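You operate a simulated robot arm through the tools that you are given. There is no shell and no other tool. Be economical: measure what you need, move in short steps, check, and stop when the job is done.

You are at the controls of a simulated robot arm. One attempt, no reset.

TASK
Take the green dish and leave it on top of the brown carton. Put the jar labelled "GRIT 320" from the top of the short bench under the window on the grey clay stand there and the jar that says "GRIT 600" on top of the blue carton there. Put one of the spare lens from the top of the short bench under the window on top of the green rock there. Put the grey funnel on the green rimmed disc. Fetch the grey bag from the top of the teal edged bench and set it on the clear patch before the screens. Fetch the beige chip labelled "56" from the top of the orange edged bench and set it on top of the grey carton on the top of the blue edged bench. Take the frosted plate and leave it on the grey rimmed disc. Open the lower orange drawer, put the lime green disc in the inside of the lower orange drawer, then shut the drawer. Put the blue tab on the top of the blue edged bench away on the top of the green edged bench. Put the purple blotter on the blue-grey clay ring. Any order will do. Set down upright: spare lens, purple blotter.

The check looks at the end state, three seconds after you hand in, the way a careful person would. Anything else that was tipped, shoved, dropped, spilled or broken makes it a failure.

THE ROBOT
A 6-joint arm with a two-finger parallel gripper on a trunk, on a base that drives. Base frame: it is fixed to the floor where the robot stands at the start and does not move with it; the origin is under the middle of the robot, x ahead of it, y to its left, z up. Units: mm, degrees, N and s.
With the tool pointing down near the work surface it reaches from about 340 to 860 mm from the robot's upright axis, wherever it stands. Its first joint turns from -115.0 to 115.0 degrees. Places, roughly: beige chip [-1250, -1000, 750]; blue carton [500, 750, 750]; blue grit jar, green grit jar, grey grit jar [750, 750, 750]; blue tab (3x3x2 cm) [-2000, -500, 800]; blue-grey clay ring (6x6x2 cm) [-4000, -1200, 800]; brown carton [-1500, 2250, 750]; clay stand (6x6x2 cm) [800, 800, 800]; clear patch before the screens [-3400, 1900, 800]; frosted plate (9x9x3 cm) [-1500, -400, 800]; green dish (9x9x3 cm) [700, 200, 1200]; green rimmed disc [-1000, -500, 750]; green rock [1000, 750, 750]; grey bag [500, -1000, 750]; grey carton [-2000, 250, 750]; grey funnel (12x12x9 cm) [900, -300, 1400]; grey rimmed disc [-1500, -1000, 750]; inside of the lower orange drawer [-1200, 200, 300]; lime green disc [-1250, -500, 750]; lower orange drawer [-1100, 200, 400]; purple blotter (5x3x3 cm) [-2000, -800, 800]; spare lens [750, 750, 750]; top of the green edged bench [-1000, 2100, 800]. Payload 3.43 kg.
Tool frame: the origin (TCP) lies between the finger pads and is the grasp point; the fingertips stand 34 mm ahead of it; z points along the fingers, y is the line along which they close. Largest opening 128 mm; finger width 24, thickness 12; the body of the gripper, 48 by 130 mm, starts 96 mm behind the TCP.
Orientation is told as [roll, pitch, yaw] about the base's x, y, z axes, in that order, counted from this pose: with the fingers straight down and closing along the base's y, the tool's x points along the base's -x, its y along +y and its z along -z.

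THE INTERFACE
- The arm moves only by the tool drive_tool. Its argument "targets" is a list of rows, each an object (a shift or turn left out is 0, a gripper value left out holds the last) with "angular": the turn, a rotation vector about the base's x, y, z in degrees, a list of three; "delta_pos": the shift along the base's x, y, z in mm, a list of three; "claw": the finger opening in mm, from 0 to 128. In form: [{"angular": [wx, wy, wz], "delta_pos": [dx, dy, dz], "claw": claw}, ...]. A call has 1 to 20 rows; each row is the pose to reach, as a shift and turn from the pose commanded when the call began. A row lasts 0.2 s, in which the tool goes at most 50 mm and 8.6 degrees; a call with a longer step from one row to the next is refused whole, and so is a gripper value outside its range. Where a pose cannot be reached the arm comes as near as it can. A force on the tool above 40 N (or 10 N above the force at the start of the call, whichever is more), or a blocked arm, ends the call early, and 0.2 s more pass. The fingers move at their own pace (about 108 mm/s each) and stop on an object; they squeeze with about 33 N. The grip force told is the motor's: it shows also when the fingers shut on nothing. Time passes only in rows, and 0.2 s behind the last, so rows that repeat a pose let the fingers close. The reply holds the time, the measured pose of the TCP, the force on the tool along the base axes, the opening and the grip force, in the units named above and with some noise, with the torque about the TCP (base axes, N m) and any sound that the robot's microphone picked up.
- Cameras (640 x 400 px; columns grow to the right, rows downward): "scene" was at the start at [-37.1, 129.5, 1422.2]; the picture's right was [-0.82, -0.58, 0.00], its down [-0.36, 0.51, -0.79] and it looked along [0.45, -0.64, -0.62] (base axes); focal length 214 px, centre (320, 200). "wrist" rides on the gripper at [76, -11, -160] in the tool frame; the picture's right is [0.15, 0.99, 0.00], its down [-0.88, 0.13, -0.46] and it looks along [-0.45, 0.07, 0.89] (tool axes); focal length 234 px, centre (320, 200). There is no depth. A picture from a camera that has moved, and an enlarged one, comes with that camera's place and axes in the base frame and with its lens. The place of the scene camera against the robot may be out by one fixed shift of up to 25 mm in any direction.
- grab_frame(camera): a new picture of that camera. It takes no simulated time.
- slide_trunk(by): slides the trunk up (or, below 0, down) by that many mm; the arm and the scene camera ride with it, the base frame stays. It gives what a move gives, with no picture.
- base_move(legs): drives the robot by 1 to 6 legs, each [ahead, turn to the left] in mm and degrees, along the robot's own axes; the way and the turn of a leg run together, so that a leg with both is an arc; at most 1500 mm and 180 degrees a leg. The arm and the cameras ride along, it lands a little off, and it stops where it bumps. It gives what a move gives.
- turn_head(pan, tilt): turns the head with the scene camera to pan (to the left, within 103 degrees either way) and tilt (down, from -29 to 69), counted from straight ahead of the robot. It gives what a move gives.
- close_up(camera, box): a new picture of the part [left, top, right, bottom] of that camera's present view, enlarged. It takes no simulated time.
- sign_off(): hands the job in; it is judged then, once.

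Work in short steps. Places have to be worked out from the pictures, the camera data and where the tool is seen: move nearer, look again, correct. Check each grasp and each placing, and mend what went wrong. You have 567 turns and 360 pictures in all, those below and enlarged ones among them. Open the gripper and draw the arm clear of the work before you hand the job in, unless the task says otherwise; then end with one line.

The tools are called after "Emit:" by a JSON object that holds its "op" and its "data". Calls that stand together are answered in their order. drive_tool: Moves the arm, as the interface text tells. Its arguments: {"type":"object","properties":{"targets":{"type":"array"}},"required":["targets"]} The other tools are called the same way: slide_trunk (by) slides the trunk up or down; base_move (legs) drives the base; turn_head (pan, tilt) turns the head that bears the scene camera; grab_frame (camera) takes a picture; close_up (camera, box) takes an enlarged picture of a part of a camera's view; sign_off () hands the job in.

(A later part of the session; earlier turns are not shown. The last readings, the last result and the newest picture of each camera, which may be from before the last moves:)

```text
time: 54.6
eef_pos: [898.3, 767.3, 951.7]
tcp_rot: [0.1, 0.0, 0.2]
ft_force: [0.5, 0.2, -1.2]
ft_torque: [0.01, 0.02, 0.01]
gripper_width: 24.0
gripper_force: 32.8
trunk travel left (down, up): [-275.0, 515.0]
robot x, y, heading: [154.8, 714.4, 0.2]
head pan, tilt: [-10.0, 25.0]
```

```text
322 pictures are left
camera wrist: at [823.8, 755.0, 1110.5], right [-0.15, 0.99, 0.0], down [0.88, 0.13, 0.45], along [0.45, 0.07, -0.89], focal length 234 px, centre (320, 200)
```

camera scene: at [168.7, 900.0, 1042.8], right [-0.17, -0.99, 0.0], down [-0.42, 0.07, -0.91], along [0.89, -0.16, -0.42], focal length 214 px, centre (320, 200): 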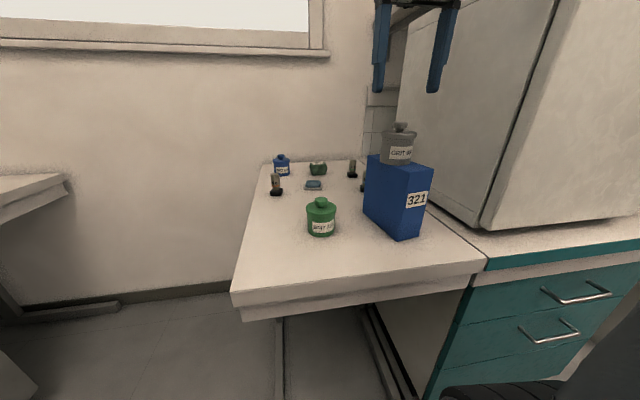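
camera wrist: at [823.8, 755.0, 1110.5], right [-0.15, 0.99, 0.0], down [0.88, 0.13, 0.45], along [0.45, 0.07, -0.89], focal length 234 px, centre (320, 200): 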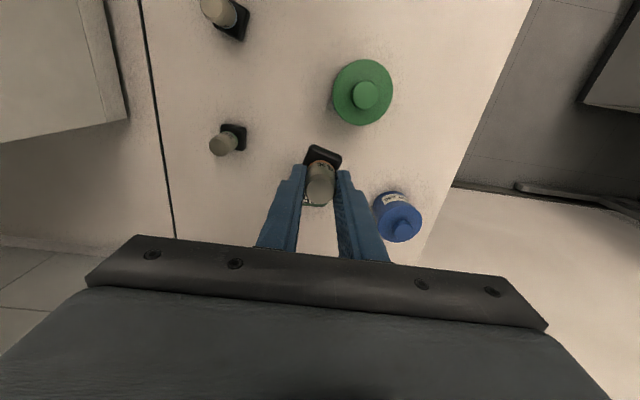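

Rock is hidden behind the lens; shift aside to view it.

Emit:
{"op": "drive_tool", "data": {"targets": [{"delta_pos": [0, -45, 10]}, {"delta_pos": [0, -85, 20]}, {"delta_pos": [0, -85, 20]}]}}

Emit:
{"op": "close_up", "data": {"camera": "wrist", "box": [300, 80, 460, 260]}}

Emit:
{"op": "close_up", "data": {"camera": "scene", "box": [260, 90, 400, 190]}}

```text
time: 55.4
eef_pos: [898.1, 682.5, 973.4]
tcp_rot: [0.1, 0.1, 0.3]
ft_force: [-0.1, 0.5, -1.1]
ft_torque: [0.0, 0.03, 0.01]
gripper_width: 24.1
gripper_force: 33.3
trunk travel left (down, up): [-275.0, 515.0]
robot x, y, heading: [155.6, 718.3, 0.1]
head pan, tilt: [-10.0, 25.0]
```

```text
2.22 times, centred on (380, 170) of wrist
camera zoom: at [823.4, 671.4, 1132.4], right [-0.15, 0.99, 0.0], down [0.88, 0.13, 0.45], along [0.45, 0.07, -0.89], focal length 520 px, centre (187, 267)
```

zoom: 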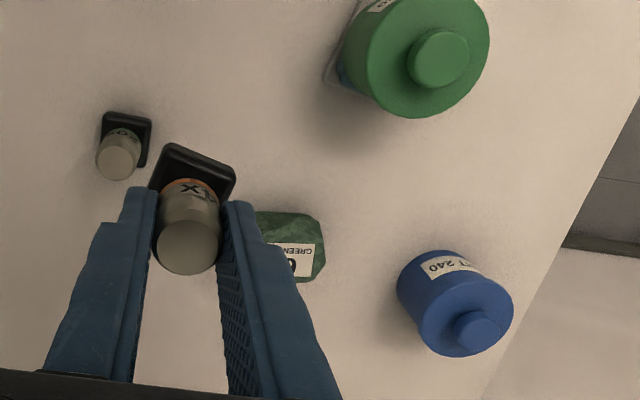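

```text
4.00 times, centred on (330, 140) of scene
camera zoom: at [269.7, 900.5, 1042.8], right [-0.17, -0.99, 0.0], down [-0.42, 0.07, -0.91], along [0.89, -0.15, -0.42], focal length 858 px, centre (280, 440)
```

zoom: 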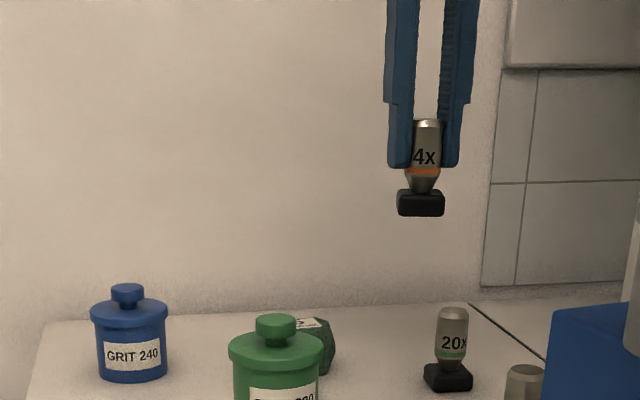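

Label centre triangulates to (969,765,810). Shift a bit more for an unobstructed view of the rock's top.

Emit:
{"op": "drive_tool", "data": {"targets": [{"delta_pos": [20, -40, 0]}, {"delta_pos": [20, -40, 0]}]}}

Emit:
{"op": "close_up", "data": {"camera": "wrist", "box": [360, 150, 460, 250]}}

```text
time: 56.0
eef_pos: [920.7, 642.7, 972.3]
tcp_rot: [0.0, 0.0, 0.3]
ft_force: [0.1, 1.3, -0.8]
ft_torque: [0.02, 0.0, 0.01]
gripper_width: 24.2
gripper_force: 33.5
trunk travel left (down, up): [-275.0, 515.0]
robot x, y, heading: [153.1, 718.5, -0.1]
head pan, tilt: [-10.0, 25.0]
```

```text
4.00 times, centred on (410, 200) of wrist
camera zoom: at [844.8, 630.6, 1131.5], right [-0.15, 0.99, 0.0], down [0.88, 0.13, 0.45], along [0.45, 0.07, -0.89], focal length 937 px, centre (-40, 200)
```

zoom: 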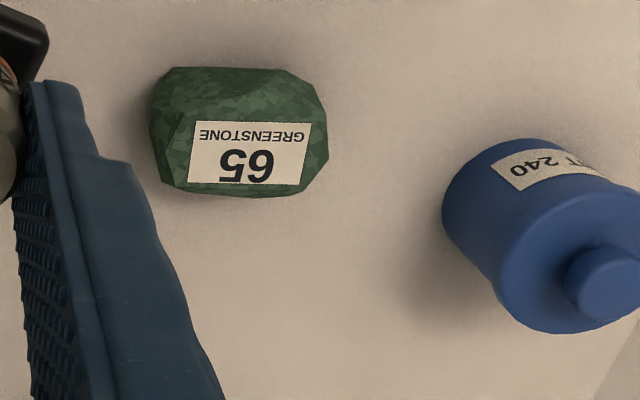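

Rock's flat top is about 67×45 mm, centre ≈(968,763). Move over it and lower until contact (expect TCP ≈863).

Emit:
{"op": "drive_tool", "data": {"targets": [{"delta_pos": [15, 40, 0]}, {"delta_pos": [30, 80, 0]}, {"delta_pos": [47, 120, 0]}, {"delta_pos": [47, 120, -45]}, {"delta_pos": [47, 120, -80]}, {"delta_pos": [47, 120, -95]}, {"delta_pos": [47, 120, -95]}]}}

Emit:
{"op": "close_up", "data": {"camera": "scene", "box": [260, 110, 400, 200]}}

Emit:
{"op": "close_up", "data": {"camera": "wrist", "box": [240, 120, 400, 220]}}

```text
time: 57.6
eef_pos: [968.0, 764.1, 878.4]
tcp_rot: [0.0, 0.1, 0.2]
ft_force: [0.5, 0.5, -1.6]
ft_torque: [0.0, -0.05, 0.0]
gripper_width: 23.9
gripper_force: 33.1
trunk travel left (down, up): [-275.0, 515.0]
robot x, y, heading: [158.4, 719.9, -0.1]
head pan, tilt: [-10.0, 25.0]
```

```text
4.44 times, centred on (330, 155) of scene
camera zoom: at [269.7, 900.5, 1042.9], right [-0.17, -0.99, 0.0], down [-0.42, 0.07, -0.91], along [0.89, -0.15, -0.42], focal length 953 px, centre (276, 400)
```

zoom: 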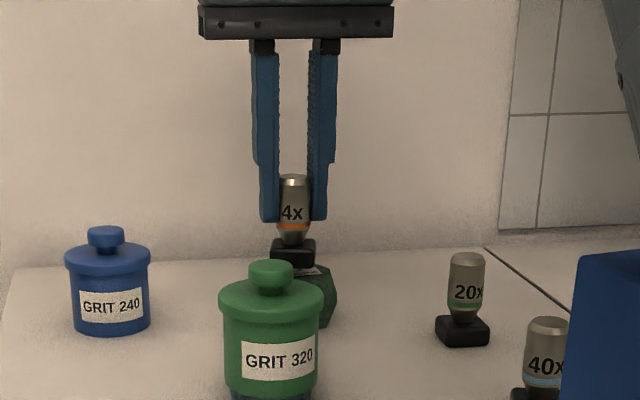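

```text
4.00 times, centred on (320, 170) of wrist
camera zoom: at [892.0, 751.3, 1036.4], right [-0.15, 0.99, 0.0], down [0.88, 0.13, 0.45], along [0.45, 0.07, -0.89], focal length 937 px, centre (320, 320)
```

zoom: 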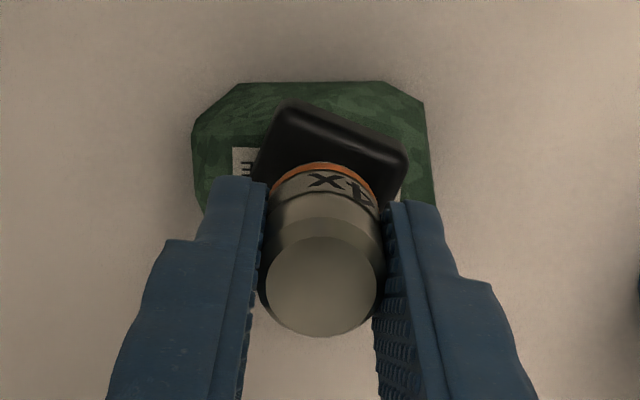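

Lens needs +6 mm x, −4 mm y to centre on the rock's top. Shift and lower slowly to contact.

Emit:
{"op": "drive_tool", "data": {"targets": [{"delta_pos": [6, -4, 0]}, {"delta_pos": [6, -4, -6]}, {"delta_pos": [6, -4, -10]}, {"delta_pos": [6, -4, -12]}, {"delta_pos": [6, -4, -14]}, {"delta_pos": [6, -4, -16]}, {"delta_pos": [6, -4, -18]}, {"delta_pos": [6, -4, -20]}, {"delta_pos": [6, -4, -22]}, {"delta_pos": [6, -4, -24]}]}}

Emit:
{"op": "close_up", "data": {"camera": "scene", "box": [260, 110, 400, 200]}}

```text
time: 59.8
eef_pos: [975.2, 759.2, 858.3]
tcp_rot: [0.0, -0.3, 0.2]
ft_force: [-1.8, 0.9, 10.8]
ft_torque: [0.07, 0.21, 0.03]
gripper_width: 24.5
gripper_force: 33.4
trunk travel left (down, up): [-275.0, 515.0]
robot x, y, heading: [155.2, 717.8, 0.4]
head pan, tilt: [-10.0, 25.0]
stopped in row 10: the force on the tool passed its limit at 42 N (the readings are from after the stop); the commanded pose is now the measured one
```

```text
4.44 times, centred on (330, 155) of scene
camera zoom: at [269.3, 900.5, 1042.7], right [-0.17, -0.99, 0.0], down [-0.42, 0.07, -0.91], along [0.89, -0.15, -0.42], focal length 953 px, centre (276, 400)
```

zoom: 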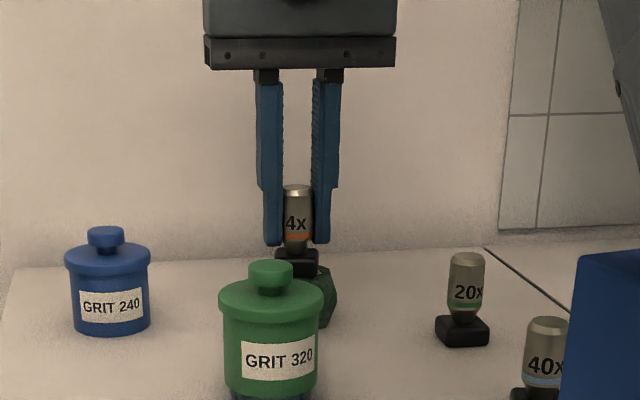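

Contact. Ease 1 mm, open gently and watch.

Emit:
{"op": "drive_tool", "data": {"targets": [{"delta_pos": [0, 0, 1]}, {"delta_pos": [0, 0, 1], "claw": 32}, {"delta_pos": [0, 0, 1], "claw": 60}, {"delta_pos": [0, 0, 1]}, {"delta_pos": [0, 0, 20]}, {"delta_pos": [0, 0, 60]}, {"delta_pos": [0, 0, 100]}]}}

Emit:
{"op": "close_up", "data": {"camera": "scene", "box": [260, 110, 400, 200]}}

Emit:
{"op": "close_up", "data": {"camera": "wrist", "box": [240, 80, 400, 180]}}

```text
time: 61.4
eef_pos: [975.4, 760.2, 957.8]
tcp_rot: [0.0, -0.2, 0.3]
ft_force: [0.5, 0.2, -0.9]
ft_torque: [0.0, 0.0, -0.01]
gripper_width: 60.1
gripper_force: 0.1
trunk travel left (down, up): [-275.0, 515.0]
robot x, y, heading: [157.1, 719.8, 0.3]
head pan, tilt: [-10.0, 25.0]
```

```text
4.44 times, centred on (330, 155) of scene
camera zoom: at [269.7, 900.5, 1042.8], right [-0.17, -0.99, 0.0], down [-0.42, 0.07, -0.91], along [0.89, -0.15, -0.42], focal length 953 px, centre (276, 400)
```

zoom: 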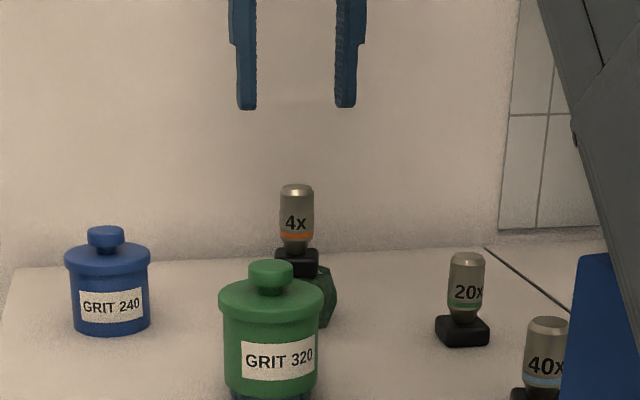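

```text
4.00 times, centred on (320, 130) of wrist
camera zoom: at [898.6, 748.0, 1116.5], right [-0.15, 0.99, 0.0], down [0.88, 0.13, 0.46], along [0.45, 0.07, -0.89], focal length 937 px, centre (320, 480)
```

zoom: 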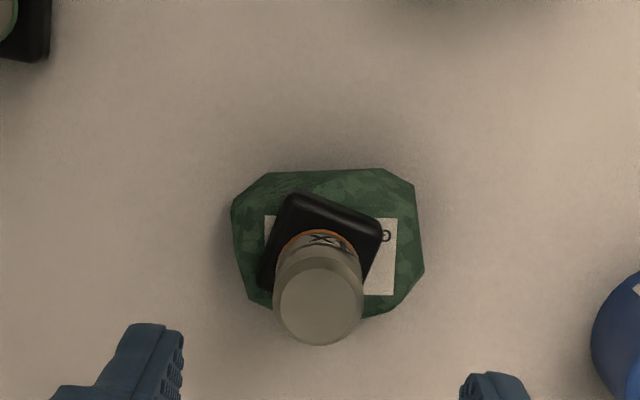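

The 4x lens stands upright on the rock. Now raise trunk, retract, and go to the oven for the green dish.

Emit:
{"op": "slide_trunk", "data": {"by": 400}}

Emit:
{"op": "drive_tool", "data": {"targets": [{"delta_pos": [-45, 0, 10]}, {"delta_pos": [-90, 0, 20]}, {"delta_pos": [-135, 0, 30]}, {"delta_pos": [-180, 0, 40]}, {"delta_pos": [-225, 0, 50]}, {"delta_pos": [-270, 0, 60]}, {"delta_pos": [-315, 0, 70]}, {"delta_pos": [-350, 0, 80]}]}}

Emit:
{"op": "base_move", "data": {"legs": [[-150, 0], [0, -90], [500, 0], [0, 90]]}}

Emit:
{"op": "turn_head", "data": {"pan": -5, "tilt": 25}}

Emit:
{"op": "grab_frame", "data": {"camera": "scene"}}

Emit:
{"op": "grab_frame", "data": {"camera": "wrist"}}

```text
time: 65.2
eef_pos: [901.4, 760.1, 1357.1]
tcp_rot: [0.0, -0.3, 0.2]
ft_force: [0.0, 0.7, 0.6]
ft_torque: [0.0, 0.01, 0.0]
gripper_width: 60.1
gripper_force: 0.1
trunk travel left (down, up): [-675.0, 115.0]
robot x, y, heading: [154.4, 716.4, 0.1]
head pan, tilt: [-10.0, 25.0]
```

```text
time: 67.0
eef_pos: [551.6, 758.9, 1434.0]
tcp_rot: [0.0, -0.1, 0.2]
ft_force: [1.1, -0.4, 0.6]
ft_torque: [0.01, 0.08, 0.0]
gripper_width: 60.2
gripper_force: 0.0
trunk travel left (down, up): [-675.0, 115.0]
robot x, y, heading: [154.4, 714.2, 0.1]
head pan, tilt: [-10.0, 25.0]
```

```text
time: 78.6
eef_pos: [393.2, 232.2, 1434.6]
tcp_rot: [0.0, -0.2, -3.3]
ft_force: [-0.5, -0.5, -0.1]
ft_torque: [-0.05, -0.01, 0.0]
gripper_width: 60.1
gripper_force: 0.1
trunk travel left (down, up): [-675.0, 115.0]
robot x, y, heading: [-7.1, 215.5, -3.4]
head pan, tilt: [-10.0, 25.0]
```

```text
time: 79.2
eef_pos: [393.3, 231.3, 1434.6]
tcp_rot: [0.0, -0.2, -3.2]
ft_force: [-0.1, 0.0, 0.4]
ft_torque: [-0.03, -0.02, -0.01]
gripper_width: 59.8
gripper_force: 0.0
trunk travel left (down, up): [-675.0, 115.0]
robot x, y, heading: [-1.6, 210.1, -3.2]
head pan, tilt: [-5.0, 25.0]
```

```text
313 pictures are left
camera scene: at [10.2, 403.6, 1442.9], right [-0.14, -0.99, 0.0], down [-0.42, 0.06, -0.91], along [0.9, -0.13, -0.42], focal length 214 px, centre (320, 200)
```

scene: 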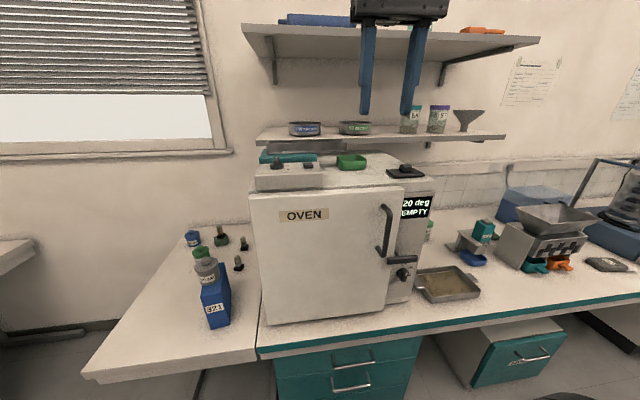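

```text
312 pictures are left
camera wrist: at [315.8, 224.4, 1593.0], right [-0.09, 1.0, 0.0], down [0.88, 0.08, 0.46], along [0.46, 0.04, -0.89], focal length 234 px, centre (320, 200)
```

wrist: 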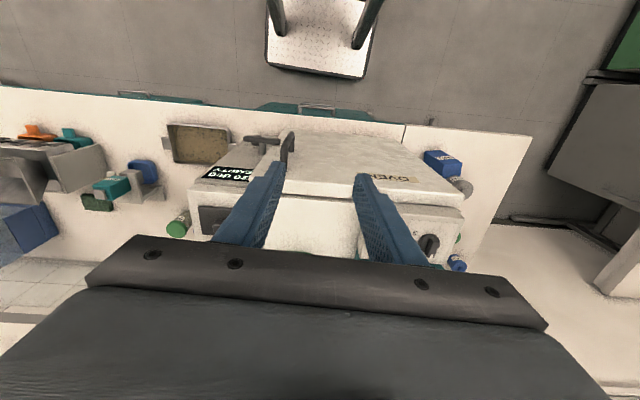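

Dish triangulates to about (660,209,1245). Move the tool over for a closer view.

Emit:
{"op": "drive_tool", "data": {"targets": [{"delta_pos": [45, -5, -8], "claw": 128}, {"delta_pos": [90, -10, -16]}, {"delta_pos": [135, -15, -24]}, {"delta_pos": [180, -20, -30]}, {"delta_pos": [205, -22, -34]}, {"delta_pos": [205, -22, -34]}]}}

Emit:
{"op": "grab_frame", "data": {"camera": "wrist"}}

Emit:
{"op": "close_up", "data": {"camera": "scene", "box": [240, 80, 440, 205]}}

```text
time: 80.6
eef_pos: [597.6, 210.3, 1399.1]
tcp_rot: [0.0, -0.2, -3.2]
ft_force: [-0.5, -0.4, -0.2]
ft_torque: [0.0, 0.01, 0.04]
gripper_width: 128.0
gripper_force: 0.0
trunk travel left (down, up): [-675.0, 115.0]
robot x, y, heading: [-4.5, 213.7, -3.1]
head pan, tilt: [-5.0, 25.0]
```

```text
311 pictures are left
camera wrist: at [520.6, 203.4, 1557.3], right [-0.09, 1.0, 0.0], down [0.89, 0.08, 0.46], along [0.46, 0.04, -0.89], focal length 234 px, centre (320, 200)
```

wrist: 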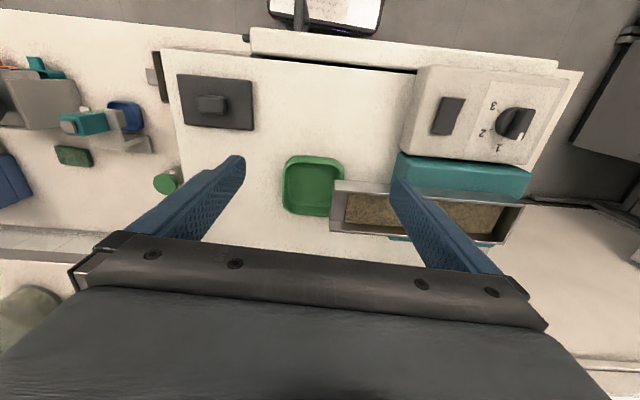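

```text
3.20 times, centred on (340, 142) of scene
camera zoom: at [10.5, 403.7, 1442.9], right [-0.14, -0.99, 0.0], down [-0.42, 0.06, -0.91], along [0.9, -0.13, -0.42], focal length 686 px, centre (256, 384)
```

zoom: 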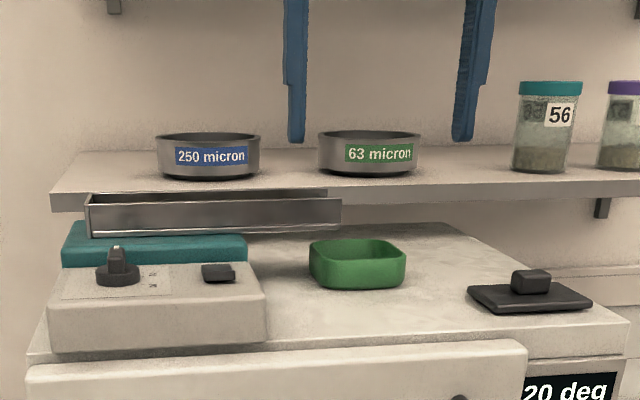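

The metal tray end seems to overhang the dish's corner. Zoom to judge clearance.

Emit:
{"op": "close_up", "data": {"camera": "wrist", "box": [240, 130, 400, 240]}}

Emit:
{"op": "close_up", "data": {"camera": "scene", "box": [300, 130, 400, 190]}}

```text
3.64 times, centred on (320, 185) of wrist
camera zoom: at [520.6, 203.4, 1557.3], right [-0.09, 1.0, 0.0], down [0.89, 0.08, 0.46], along [0.46, 0.04, -0.89], focal length 852 px, centre (320, 254)
```

zoom: 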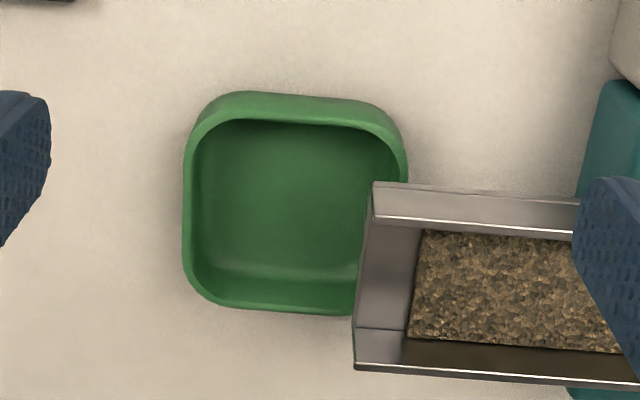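

```text
6.40 times, centred on (350, 160) of scene
camera zoom: at [10.5, 403.7, 1442.9], right [-0.14, -0.99, 0.0], down [-0.42, 0.06, -0.91], along [0.9, -0.13, -0.42], focal length 1373 px, centre (128, 456)
```

zoom: 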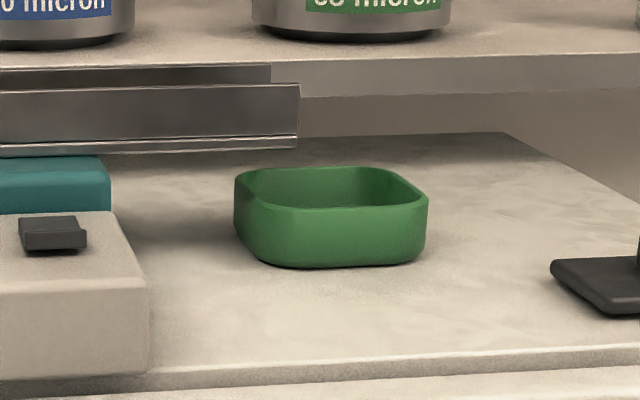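

Dish rim ≈ z 1244 at (659,205); tray overhangs its +y strip at z≈1291+. I'll grip across x at y≈190, so rotate the tool 90° about z while positioning above.

Emit:
{"op": "drive_tool", "data": {"targets": [{"angular": [0, 0, 8.4], "delta_pos": [6, -2, 0]}, {"angular": [0, 0, 16.8], "delta_pos": [12, -4, 0]}, {"angular": [0, 0, 25.2], "delta_pos": [18, -6, 0]}, {"angular": [0, 0, 33.6], "delta_pos": [24, -8, 0]}, {"angular": [0, 0, 42], "delta_pos": [30, -10, 0]}, {"angular": [0, 0, 50.4], "delta_pos": [36, -12, 0]}, {"angular": [0, 0, 58.8], "delta_pos": [42, -14, 0]}, {"angular": [0, 0, 67.2], "delta_pos": [48, -16, 0]}, {"angular": [0, 0, 75.6], "delta_pos": [54, -18, 0]}, {"angular": [0, 0, 84], "delta_pos": [60, -20, 0]}, {"angular": [0, 0, 92], "delta_pos": [61, -20, -30]}, {"angular": [0, 0, 92], "delta_pos": [61, -20, -60]}, {"angular": [0, 0, 92], "delta_pos": [61, -20, -60]}]}}

Emit:
{"op": "grab_frame", "data": {"camera": "wrist"}}

Emit:
{"op": "close_up", "data": {"camera": "scene", "box": [260, 70, 440, 190]}}

```text
time: 83.4
eef_pos: [658.8, 187.9, 1340.2]
tcp_rot: [0.0, -0.2, 88.9]
ft_force: [-0.6, -0.2, -0.1]
ft_torque: [0.01, -0.01, 0.01]
gripper_width: 128.2
gripper_force: 0.0
trunk travel left (down, up): [-675.0, 115.0]
robot x, y, heading: [-8.4, 214.1, -3.4]
head pan, tilt: [-5.0, 25.0]
```

```text
307 pictures are left
camera wrist: at [668.0, 111.8, 1499.2], right [-0.99, -0.13, 0.0], down [-0.11, 0.88, 0.46], along [-0.06, 0.46, -0.89], focal length 234 px, centre (320, 200)
```

wrist: 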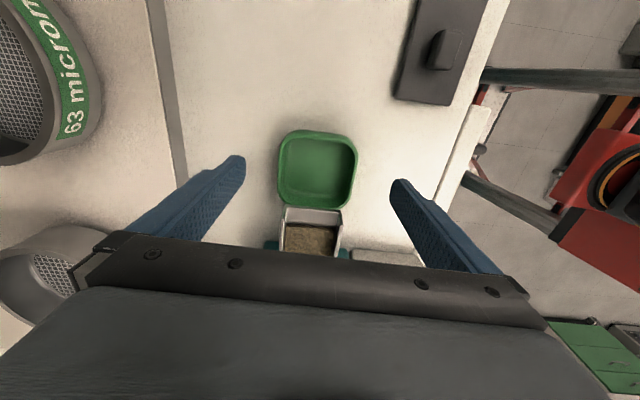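

```text
3.33 times, centred on (350, 130) of scene
camera zoom: at [10.3, 403.7, 1442.9], right [-0.14, -0.99, 0.0], down [-0.42, 0.06, -0.91], along [0.9, -0.13, -0.42], focal length 715 px, centre (220, 433)
```

zoom: 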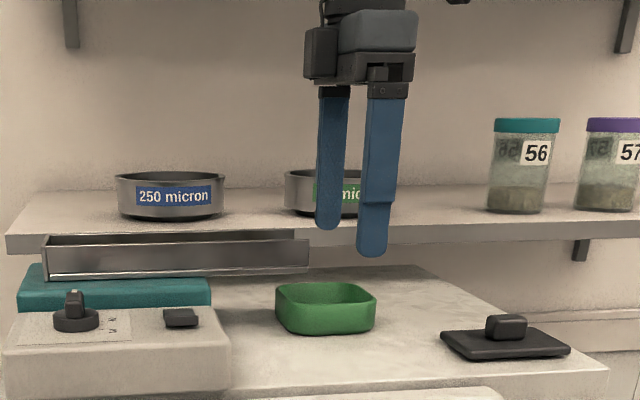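

Dish centre ≈(659,199), rim ≈1252; fingers straddle it. Descend to z≈1262 and close.

Emit:
{"op": "drive_tool", "data": {"targets": [{"delta_pos": [0, 0, -30]}, {"delta_pos": [0, 0, -55]}, {"delta_pos": [0, 0, -68]}, {"delta_pos": [0, 0, -74]}, {"delta_pos": [0, 0, -78]}]}}

Emit:
{"op": "close_up", "data": {"camera": "scene", "box": [290, 90, 410, 190]}}

```text
time: 84.6
eef_pos: [657.9, 189.2, 1263.4]
tcp_rot: [-0.1, -0.2, 88.8]
ft_force: [0.3, 0.7, 0.3]
ft_torque: [0.0, -0.01, 0.02]
gripper_width: 128.0
gripper_force: 0.1
trunk travel left (down, up): [-675.0, 115.0]
robot x, y, heading: [-2.7, 213.1, -3.2]
head pan, tilt: [-5.0, 25.0]
```

```text
4.00 times, centred on (350, 140) of scene
camera zoom: at [10.3, 403.7, 1442.9], right [-0.14, -0.99, 0.0], down [-0.42, 0.06, -0.91], along [0.9, -0.13, -0.42], focal length 858 px, centre (200, 440)
```

zoom: 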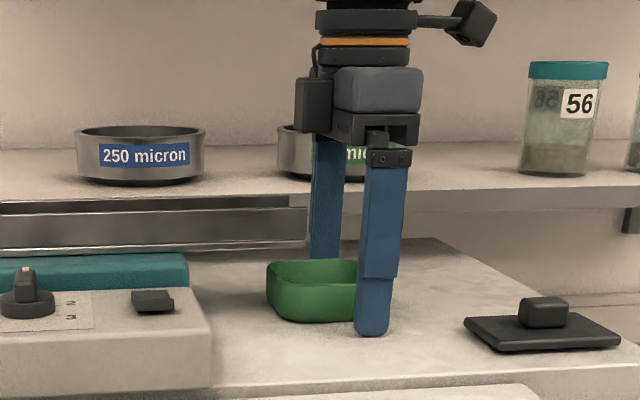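

Tips are just above the oven top. Close on the dish.

Emit:
{"op": "drive_tool", "data": {"targets": [{"delta_pos": [0, 4, 0], "claw": 105}, {"delta_pos": [0, 4, 0], "claw": 70}, {"delta_pos": [0, 4, 0]}, {"delta_pos": [0, 4, 0]}, {"delta_pos": [0, 4, 0]}]}}

Emit:
{"op": "close_up", "data": {"camera": "scene", "box": [290, 90, 410, 190]}}

```text
time: 85.8
eef_pos: [658.4, 193.6, 1264.1]
tcp_rot: [0.0, -0.2, 88.8]
ft_force: [-0.4, 0.4, 9.3]
ft_torque: [0.06, 0.0, 0.06]
gripper_width: 84.4
gripper_force: 32.8
trunk travel left (down, up): [-675.0, 115.0]
robot x, y, heading: [-4.5, 211.7, -3.5]
head pan, tilt: [-5.0, 25.0]
```

```text
4.00 times, centred on (350, 140) of scene
camera zoom: at [9.9, 403.7, 1442.9], right [-0.14, -0.99, 0.0], down [-0.42, 0.06, -0.91], along [0.9, -0.13, -0.42], focal length 858 px, centre (200, 440)
```

zoom: 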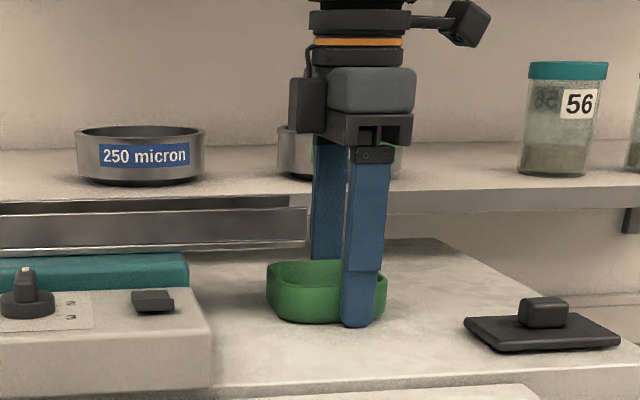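

Gripped (84 mm). Lift slightly, slide out from under the tray, then rise.

Emit:
{"op": "drive_tool", "data": {"targets": [{"delta_pos": [0, 0, 6]}, {"delta_pos": [0, 0, 14]}, {"delta_pos": [0, -20, 16]}, {"delta_pos": [0, -40, 18]}, {"delta_pos": [0, -45, 50]}, {"delta_pos": [0, -45, 95]}, {"delta_pos": [-30, -45, 130]}, {"delta_pos": [-65, -45, 160]}]}}

Emit:
{"op": "grab_frame", "data": {"camera": "scene"}}

Emit:
{"op": "grab_frame", "data": {"camera": "wrist"}}

```text
time: 87.6
eef_pos: [595.2, 148.7, 1421.3]
tcp_rot: [0.1, -0.2, 88.8]
ft_force: [0.3, -0.8, -0.3]
ft_torque: [0.0, 0.06, 0.0]
gripper_width: 84.2
gripper_force: 33.1
trunk travel left (down, up): [-675.0, 115.0]
robot x, y, heading: [-4.8, 212.1, -3.4]
head pan, tilt: [-5.0, 25.0]
```

```text
303 pictures are left
camera scene: at [10.9, 403.6, 1442.9], right [-0.14, -0.99, 0.0], down [-0.42, 0.06, -0.91], along [0.9, -0.13, -0.42], focal length 214 px, centre (320, 200)
```

scene: 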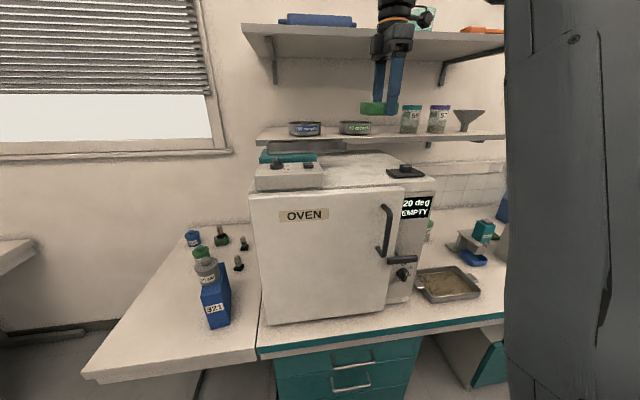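

```text
302 pictures are left
camera wrist: at [605.0, 71.2, 1581.3], right [-0.99, -0.12, 0.0], down [-0.11, 0.88, 0.46], along [-0.06, 0.46, -0.89], focal length 234 px, centre (320, 200)
```

wrist: 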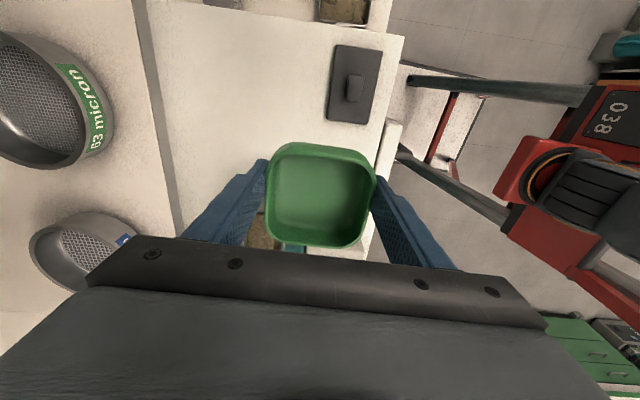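

Dish held securely. Retract the arm and drive toward the green bench.

Emit:
{"op": "drive_tool", "data": {"targets": [{"delta_pos": [-45, 10, 0]}, {"delta_pos": [-90, 20, 0]}, {"delta_pos": [-135, 30, 0]}, {"delta_pos": [-170, 40, 0]}]}}

Emit:
{"op": "base_move", "data": {"legs": [[-100, 0], [0, 93], [1000, 0], [0, 90], [1400, 0], [0, -90]]}}

Emit:
{"op": "turn_head", "data": {"pan": 0, "tilt": 25}}

Emit:
{"op": "grab_frame", "data": {"camera": "scene"}}

```text
time: 88.6
eef_pos: [423.6, 186.4, 1420.3]
tcp_rot: [0.1, -0.2, 88.8]
ft_force: [0.2, 0.2, -1.0]
ft_torque: [0.02, 0.07, 0.0]
gripper_width: 84.7
gripper_force: 32.9
trunk travel left (down, up): [-675.0, 115.0]
robot x, y, heading: [-3.3, 211.2, -3.1]
head pan, tilt: [-5.0, 25.0]
```

```text
time: 112.8
eef_pos: [-1527.3, 1634.5, 1421.3]
tcp_rot: [-0.1, -0.2, -177.0]
ft_force: [-0.2, -0.9, -0.4]
ft_torque: [0.02, -0.02, 0.02]
gripper_width: 84.2
gripper_force: 33.1
trunk travel left (down, up): [-675.0, 115.0]
robot x, y, heading: [-1525.2, 1204.1, 90.9]
head pan, tilt: [-5.0, 25.0]
```

```text
time: 113.5
eef_pos: [-1528.5, 1633.7, 1420.6]
tcp_rot: [0.0, -0.2, -177.1]
ft_force: [0.1, 0.5, -0.4]
ft_torque: [0.01, 0.02, 0.02]
gripper_width: 84.2
gripper_force: 33.2
trunk travel left (down, up): [-675.0, 115.0]
robot x, y, heading: [-1525.3, 1203.0, 91.0]
head pan, tilt: [0.0, 25.0]
```

```text
301 pictures are left
camera scene: at [-1722.7, 1217.0, 1442.9], right [1.0, 0.01, 0.0], down [0.01, -0.42, -0.91], along [-0.01, 0.91, -0.42], focal length 214 px, centre (320, 200)
```

scene: 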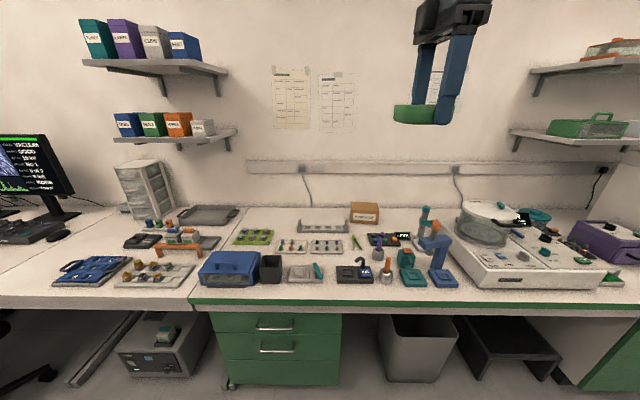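

Brown carton seen near (−1480,2290). Drive forward 250 mm and look closer.

Emit:
{"op": "base_move", "data": {"legs": [[250, 0]]}}

Emit:
{"op": "close_up", "data": {"camera": "scene", "box": [240, 180, 480, 330]}}

Emit:
{"op": "grab_frame", "data": {"camera": "wrist"}}

```text
time: 115.3
eef_pos: [-1529.8, 1887.1, 1420.6]
tcp_rot: [0.0, -0.2, -177.2]
ft_force: [0.2, 0.1, -1.5]
ft_torque: [0.03, -0.02, -0.03]
gripper_width: 84.1
gripper_force: 33.0
trunk travel left (down, up): [-675.0, 115.0]
robot x, y, heading: [-1525.0, 1454.5, 90.6]
head pan, tilt: [0.0, 25.0]
```

```text
2.67 times, centred on (360, 255) of scene
camera zoom: at [-1726.4, 1469.9, 1442.9], right [1.0, 0.01, 0.0], down [0.01, -0.42, -0.91], along [-0.01, 0.91, -0.42], focal length 572 px, centre (213, 53)
```

zoom: 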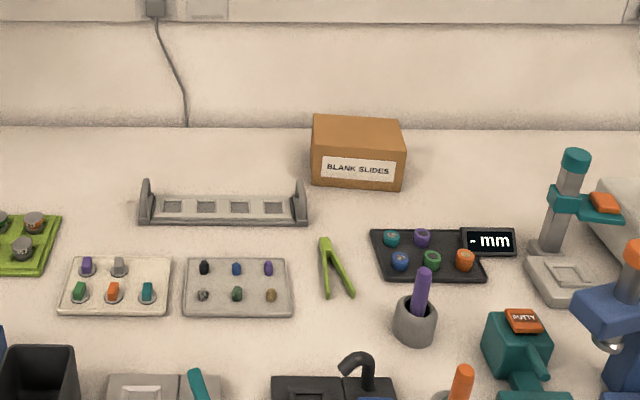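

```text
299 pictures are left
camera wrist: at [-1455.0, 1901.9, 1579.1], right [0.19, -0.98, 0.0], down [-0.87, -0.17, 0.46], along [-0.45, -0.09, -0.89], focal length 234 px, centre (320, 200)
```

wrist: 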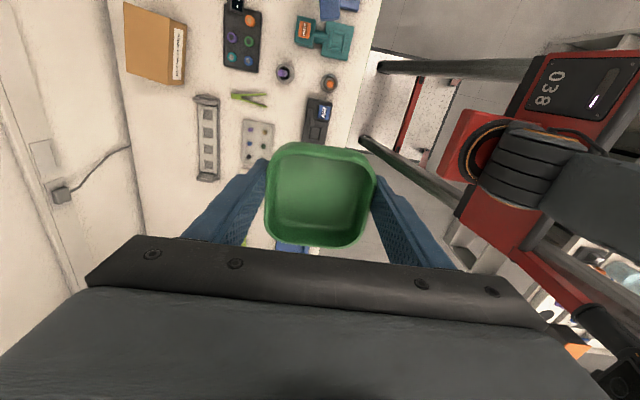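

Carton top ≈(−1468,2353,857). I need ~60 mm more forward for reach.

Emit:
{"op": "base_move", "data": {"legs": [[65, -2]]}}

Emit:
{"op": "grab_frame", "data": {"camera": "wrist"}}

```text
time: 116.3
eef_pos: [-1522.0, 1933.3, 1419.9]
tcp_rot: [0.1, -0.2, -178.1]
ft_force: [-0.3, 0.4, -0.4]
ft_torque: [0.0, 0.0, 0.01]
gripper_width: 84.0
gripper_force: 33.0
trunk travel left (down, up): [-675.0, 115.0]
robot x, y, heading: [-1523.9, 1505.2, 89.8]
head pan, tilt: [0.0, 25.0]
stopped in leg 1: the robot was blocked; the commanded pose is now the measured one
```

```text
298 pictures are left
camera wrist: at [-1446.0, 1947.0, 1577.8], right [0.18, -0.98, 0.0], down [-0.87, -0.16, 0.46], along [-0.45, -0.08, -0.89], focal length 234 px, centre (320, 200)
```

wrist: 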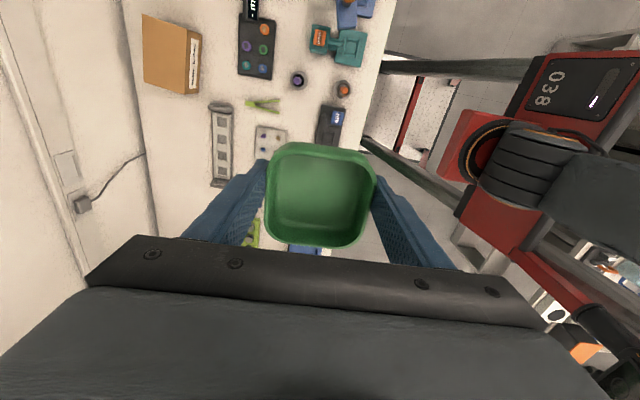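

Blocked at y=1505 but the carton is now 850 mm away, in reach. Lower the trunk 400 mm and extend.

Emit:
{"op": "slide_trunk", "data": {"by": -400}}

Emit:
{"op": "drive_tool", "data": {"targets": [{"delta_pos": [8, 45, 10]}, {"delta_pos": [15, 90, 20]}, {"delta_pos": [22, 135, 20]}, {"delta_pos": [30, 180, 20]}, {"delta_pos": [38, 225, 20]}, {"delta_pos": [45, 270, 20]}, {"delta_pos": [50, 315, 20]}, {"delta_pos": [55, 360, 20]}, {"delta_pos": [55, 360, 20]}]}}

Emit:
{"op": "grab_frame", "data": {"camera": "wrist"}}

Emit:
{"op": "grab_frame", "data": {"camera": "scene"}}

```text
time: 120.1
eef_pos: [-1522.1, 1963.9, 1019.2]
tcp_rot: [0.3, -0.2, -178.1]
ft_force: [-0.7, 0.1, -0.6]
ft_torque: [-0.01, 0.0, -0.01]
gripper_width: 84.3
gripper_force: 32.8
trunk travel left (down, up): [-275.0, 515.0]
robot x, y, heading: [-1523.9, 1502.3, 90.2]
head pan, tilt: [0.0, 25.0]
```

```text
time: 122.1
eef_pos: [-1468.0, 2304.7, 1018.6]
tcp_rot: [0.0, -0.3, -178.1]
ft_force: [0.4, -0.3, -0.2]
ft_torque: [0.03, 0.01, -0.01]
gripper_width: 84.2
gripper_force: 33.2
out of reach, approached as far as the arm can: row 8, 9
trunk travel left (down, up): [-275.0, 515.0]
robot x, y, heading: [-1526.0, 1503.5, 90.0]
head pan, tilt: [0.0, 25.0]
```

```text
297 pictures are left
camera wrist: at [-1391.7, 2319.0, 1178.0], right [0.18, -0.98, 0.0], down [-0.87, -0.16, 0.46], along [-0.45, -0.08, -0.89], focal length 234 px, centre (320, 200)
```

wrist: 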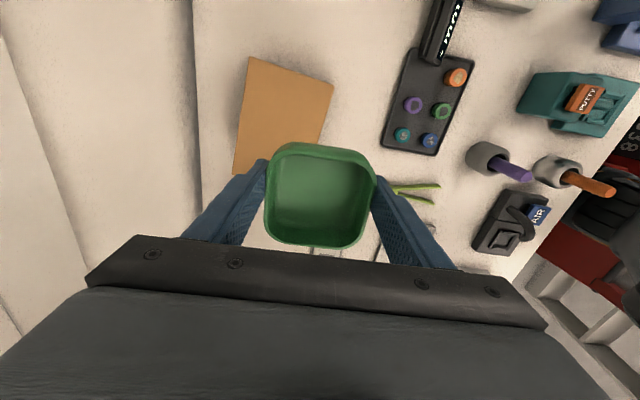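

```text
296 pictures are left
camera scene: at [-1724.2, 1629.2, 1042.9], right [1.0, 0.0, 0.0], down [0.0, -0.42, -0.91], along [0.0, 0.91, -0.42], focal length 214 px, centre (320, 200)
```

scene: 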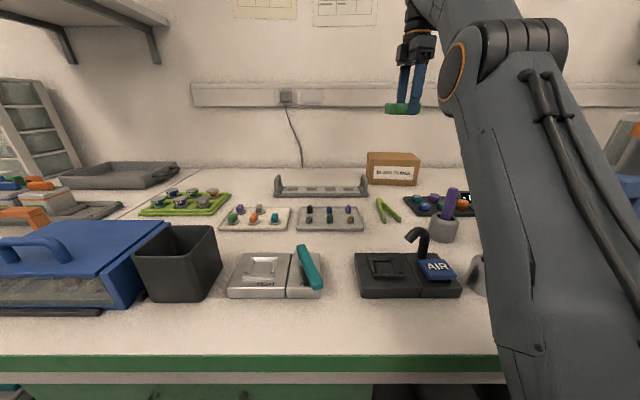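

Carton top centre ≈(−1465,2360). Lower to z≈935 where reach is longer, then move forward.

Emit:
{"op": "drive_tool", "data": {"targets": [{"delta_pos": [5, 0, -40]}, {"delta_pos": [10, 5, -75]}, {"delta_pos": [12, 25, -85]}, {"delta_pos": [12, 43, -88]}, {"delta_pos": [12, 43, -90]}]}}

Emit:
{"op": "grab_frame", "data": {"camera": "wrist"}}

Emit:
{"op": "close_up", "data": {"camera": "scene", "box": [330, 80, 490, 200]}}

```text
time: 123.3
eef_pos: [-1457.2, 2346.8, 929.7]
tcp_rot: [0.3, -0.2, -178.1]
ft_force: [0.1, -0.8, -1.5]
ft_torque: [0.02, 0.03, -0.01]
gripper_width: 84.2
gripper_force: 33.2
trunk travel left (down, up): [-275.0, 515.0]
robot x, y, heading: [-1522.4, 1498.2, 90.3]
head pan, tilt: [0.0, 25.0]
```

```text
295 pictures are left
camera wrist: at [-1381.4, 2361.7, 1088.2], right [0.18, -0.98, 0.0], down [-0.87, -0.16, 0.46], along [-0.45, -0.09, -0.89], focal length 234 px, centre (320, 200)
```

wrist: 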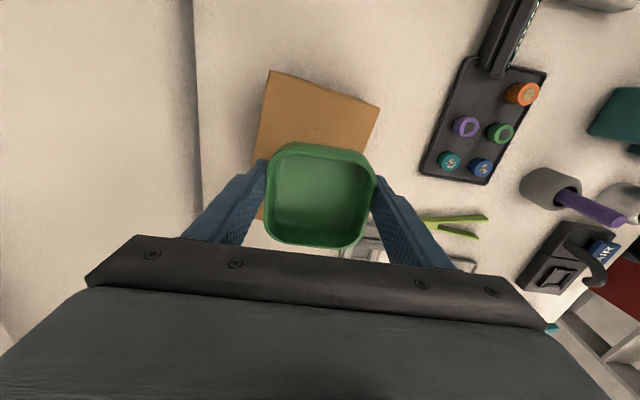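

```text
3.33 times, centred on (410, 140) of scene
camera zoom: at [-1724.2, 1629.2, 1042.9], right [1.0, 0.0, 0.0], down [0.0, -0.42, -0.91], along [0.0, 0.91, -0.42], focal length 715 px, centre (20, 400)
```

zoom: 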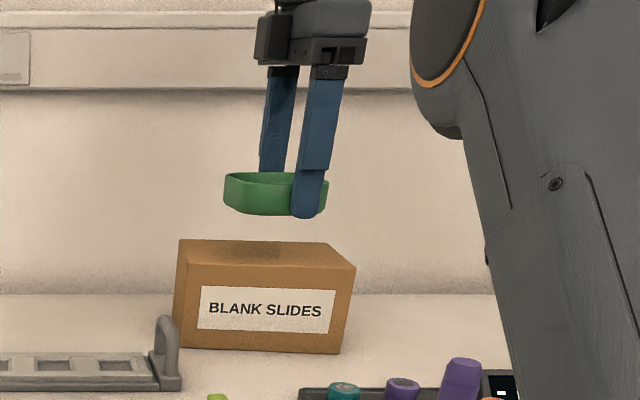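

Aligned over the carton (gap ≈30 mm). Lower to contact.

Emit:
{"op": "drive_tool", "data": {"targets": [{"delta_pos": [0, 3, -15]}, {"delta_pos": [0, 4, -24]}, {"delta_pos": [0, 4, -27]}, {"delta_pos": [0, 4, -29]}, {"delta_pos": [0, 4, -31]}, {"delta_pos": [0, 4, -33]}, {"delta_pos": [0, 4, -35]}, {"delta_pos": [0, 4, -37]}]}}

Emit:
{"op": "close_up", "data": {"camera": "scene", "box": [330, 80, 490, 200]}}

```text
time: 125.1
eef_pos: [-1456.4, 2351.0, 890.4]
tcp_rot: [0.3, -0.3, -178.0]
ft_force: [-1.0, -1.2, -0.7]
ft_torque: [0.02, 0.0, 0.01]
gripper_width: 84.1
gripper_force: 32.9
trunk travel left (down, up): [-275.0, 515.0]
robot x, y, heading: [-1525.3, 1500.5, 89.8]
head pan, tilt: [0.0, 25.0]
```

```text
3.33 times, centred on (410, 140) of scene
camera zoom: at [-1724.2, 1629.2, 1042.9], right [1.0, 0.0, 0.0], down [0.0, -0.42, -0.91], along [0.0, 0.91, -0.42], focal length 715 px, centre (20, 400)
```

zoom: 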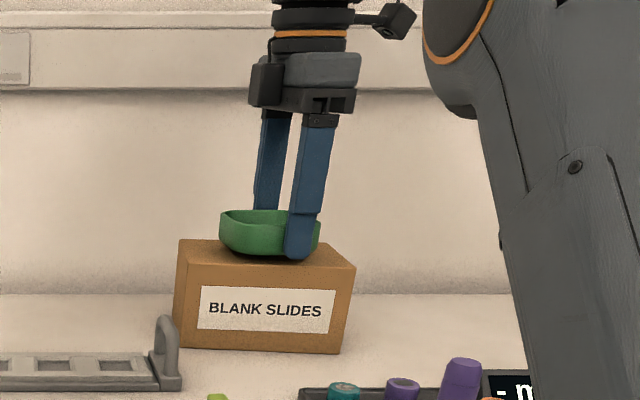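

Not touching yet; continue in 2 mm steps.

Emit:
{"op": "drive_tool", "data": {"targets": [{"delta_pos": [0, 0, -2]}, {"delta_pos": [0, 0, -4]}, {"delta_pos": [0, 0, -6]}, {"delta_pos": [0, 0, -8]}, {"delta_pos": [0, 0, -10]}]}}

Emit:
{"op": "close_up", "data": {"camera": "scene", "box": [330, 80, 490, 200]}}

```text
time: 126.3
eef_pos: [-1456.1, 2350.8, 883.1]
tcp_rot: [0.0, -0.1, -178.1]
ft_force: [2.8, 7.3, 17.7]
ft_torque: [-0.01, -0.3, -0.03]
gripper_width: 84.3
gripper_force: 33.0
trunk travel left (down, up): [-275.0, 515.0]
robot x, y, heading: [-1524.8, 1503.3, 90.1]
head pan, tilt: [0.0, 25.0]
```

```text
3.33 times, centred on (410, 140) of scene
camera zoom: at [-1724.2, 1628.8, 1043.0], right [1.0, 0.0, 0.0], down [0.0, -0.42, -0.91], along [0.0, 0.91, -0.42], focal length 715 px, centre (20, 400)
```

zoom: 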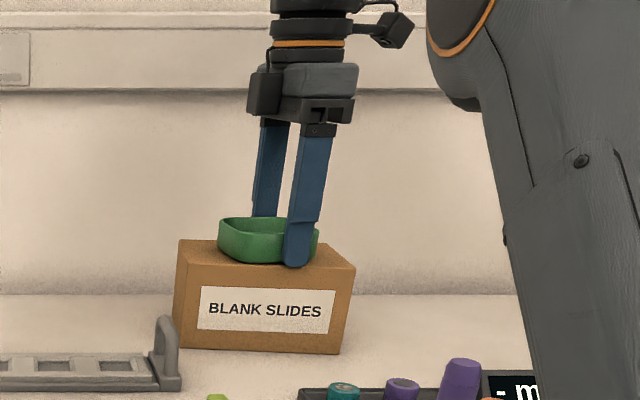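

Contact. Open and rise.

Emit:
{"op": "drive_tool", "data": {"targets": [{"delta_pos": [0, 0, 2]}, {"delta_pos": [0, 0, 2], "claw": 95}, {"delta_pos": [0, 0, 2], "claw": 110}, {"delta_pos": [0, 0, 2]}, {"delta_pos": [0, 0, 30]}, {"delta_pos": [0, 0, 70]}, {"delta_pos": [0, -40, 100]}]}}

Emit:
{"op": "close_up", "data": {"camera": "scene", "box": [330, 80, 490, 200]}}

Emit:
{"op": "grab_frame", "data": {"camera": "wrist"}}

```text
time: 127.9
eef_pos: [-1456.0, 2313.4, 980.6]
tcp_rot: [0.3, -0.2, -178.1]
ft_force: [0.0, -0.7, -0.9]
ft_torque: [-0.08, 0.02, -0.01]
gripper_width: 109.9
gripper_force: 0.0
trunk travel left (down, up): [-275.0, 515.0]
robot x, y, heading: [-1520.9, 1502.7, 89.9]
head pan, tilt: [0.0, 25.0]
```

```text
3.33 times, centred on (410, 140) of scene
camera zoom: at [-1724.2, 1629.6, 1042.8], right [1.0, 0.0, 0.0], down [0.0, -0.42, -0.91], along [0.0, 0.91, -0.42], focal length 715 px, centre (20, 400)
```

zoom: 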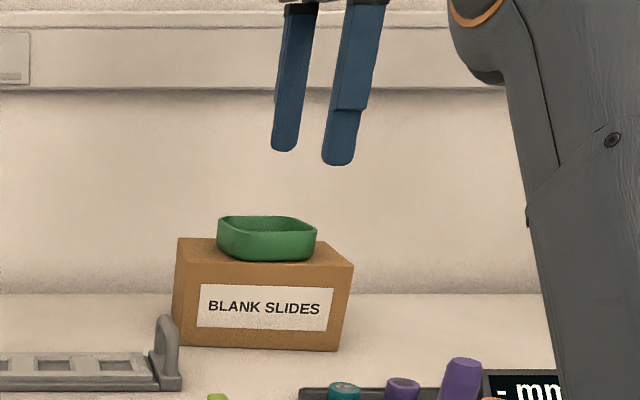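

```text
290 pictures are left
camera wrist: at [-1379.7, 2328.2, 1140.3], right [0.18, -0.98, 0.01], down [-0.87, -0.16, 0.46], along [-0.45, -0.09, -0.89], focal length 234 px, centre (320, 200)
```

wrist: 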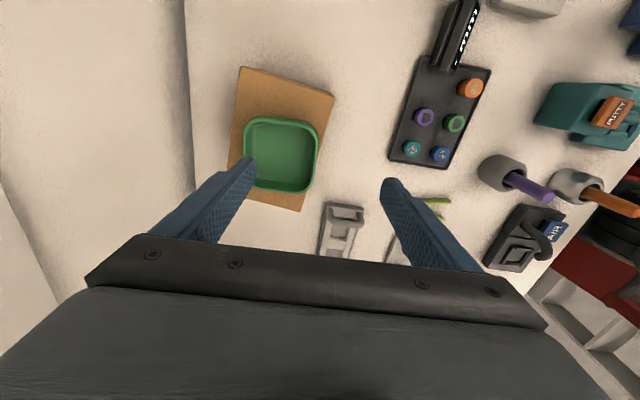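

Dish placed on the brown carton. Raise trunk, retract and drive back to the teal bench for the funnel.

Emit:
{"op": "slide_trunk", "data": {"by": 400}}

Emit:
{"op": "drive_tool", "data": {"targets": [{"delta_pos": [-5, -45, 5], "angular": [0, 0, -8]}, {"delta_pos": [-10, -90, 10], "angular": [0, 0, -16]}, {"delta_pos": [-15, -135, 15], "angular": [0, 0, -24]}, {"delta_pos": [-20, -180, 20], "angular": [0, 0, -32]}, {"delta_pos": [-25, -225, 25], "angular": [0, 0, -40]}, {"delta_pos": [-30, -270, 30], "angular": [0, 0, -48]}, {"delta_pos": [-35, -315, 35], "angular": [0, 0, -56]}, {"delta_pos": [-40, -350, 40], "angular": [0, 0, -64]}, {"delta_pos": [-40, -380, 40], "angular": [0, 0, -72]}, {"delta_pos": [-40, -380, 40], "angular": [0, 0, -80]}, {"delta_pos": [-40, -380, 40], "angular": [0, 0, -88]}]}}

Emit:
{"op": "base_move", "data": {"legs": [[-250, 0], [0, -90], [1480, 0], [0, -90], [1480, 0], [0, 90]]}}

Emit:
{"op": "turn_head", "data": {"pan": -15, "tilt": 15}}

Emit:
{"op": "grab_frame", "data": {"camera": "scene"}}

Emit:
{"op": "grab_frame", "data": {"camera": "wrist"}}

```text
time: 131.8
eef_pos: [-1457.5, 2223.3, 1381.4]
tcp_rot: [0.3, -0.2, -178.1]
ft_force: [-0.5, 0.2, -0.4]
ft_torque: [-0.01, -0.01, -0.01]
gripper_width: 110.0
gripper_force: 0.1
trunk travel left (down, up): [-675.0, 115.0]
robot x, y, heading: [-1525.9, 1501.7, 89.7]
head pan, tilt: [0.0, 25.0]
```

```text
time: 134.2
eef_pos: [-1495.6, 1851.4, 1425.3]
tcp_rot: [0.4, -0.2, 93.8]
ft_force: [-0.2, 0.3, -0.6]
ft_torque: [0.0, 0.01, -0.01]
gripper_width: 109.8
gripper_force: 0.0
out of reach, approached as far as the arm can: row 9, 10, 11
trunk travel left (down, up): [-675.0, 115.0]
robot x, y, heading: [-1525.4, 1501.8, 90.0]
head pan, tilt: [0.0, 25.0]
```

```text
time: 161.4
eef_pos: [268.9, -311.2, 1424.2]
tcp_rot: [0.4, -0.1, 1.7]
ft_force: [-1.0, -0.3, 0.2]
ft_torque: [0.03, -0.01, -0.02]
gripper_width: 110.1
gripper_force: 0.0
trunk travel left (down, up): [-675.0, 115.0]
robot x, y, heading: [-77.2, -267.0, -2.4]
head pan, tilt: [0.0, 25.0]
```

```text
time: 162.2
eef_pos: [269.6, -311.5, 1424.9]
tcp_rot: [0.3, -0.2, 1.7]
ft_force: [0.1, 0.1, -0.1]
ft_torque: [0.0, 0.01, -0.03]
gripper_width: 110.0
gripper_force: 0.0
trunk travel left (down, up): [-675.0, 115.0]
robot x, y, heading: [-79.4, -267.7, -2.4]
head pan, tilt: [-15.0, 15.0]
```

```text
289 pictures are left
camera scene: at [-68.9, -93.9, 1459.1], right [-0.3, -0.96, 0.0], down [-0.25, 0.08, -0.97], along [0.92, -0.29, -0.26], focal length 214 px, centre (320, 200)
```

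scene: 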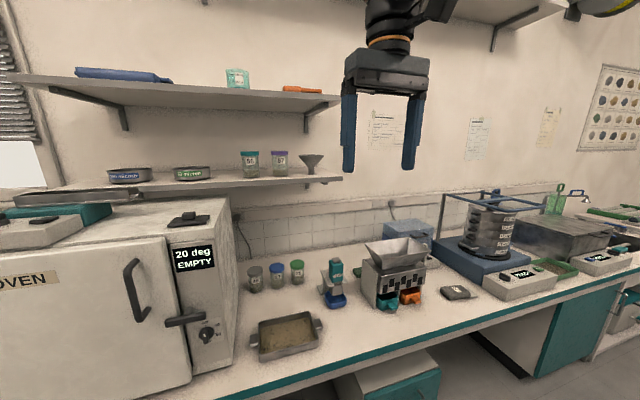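

```text
288 pictures are left
camera wrist: at [192.9, -326.1, 1583.3], right [-0.18, 0.98, 0.01], down [0.88, 0.15, 0.46], along [0.45, 0.09, -0.89], focal length 234 px, centre (320, 200)
```

wrist: 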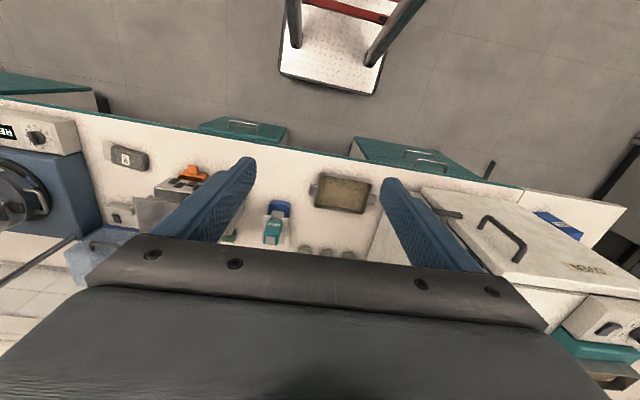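

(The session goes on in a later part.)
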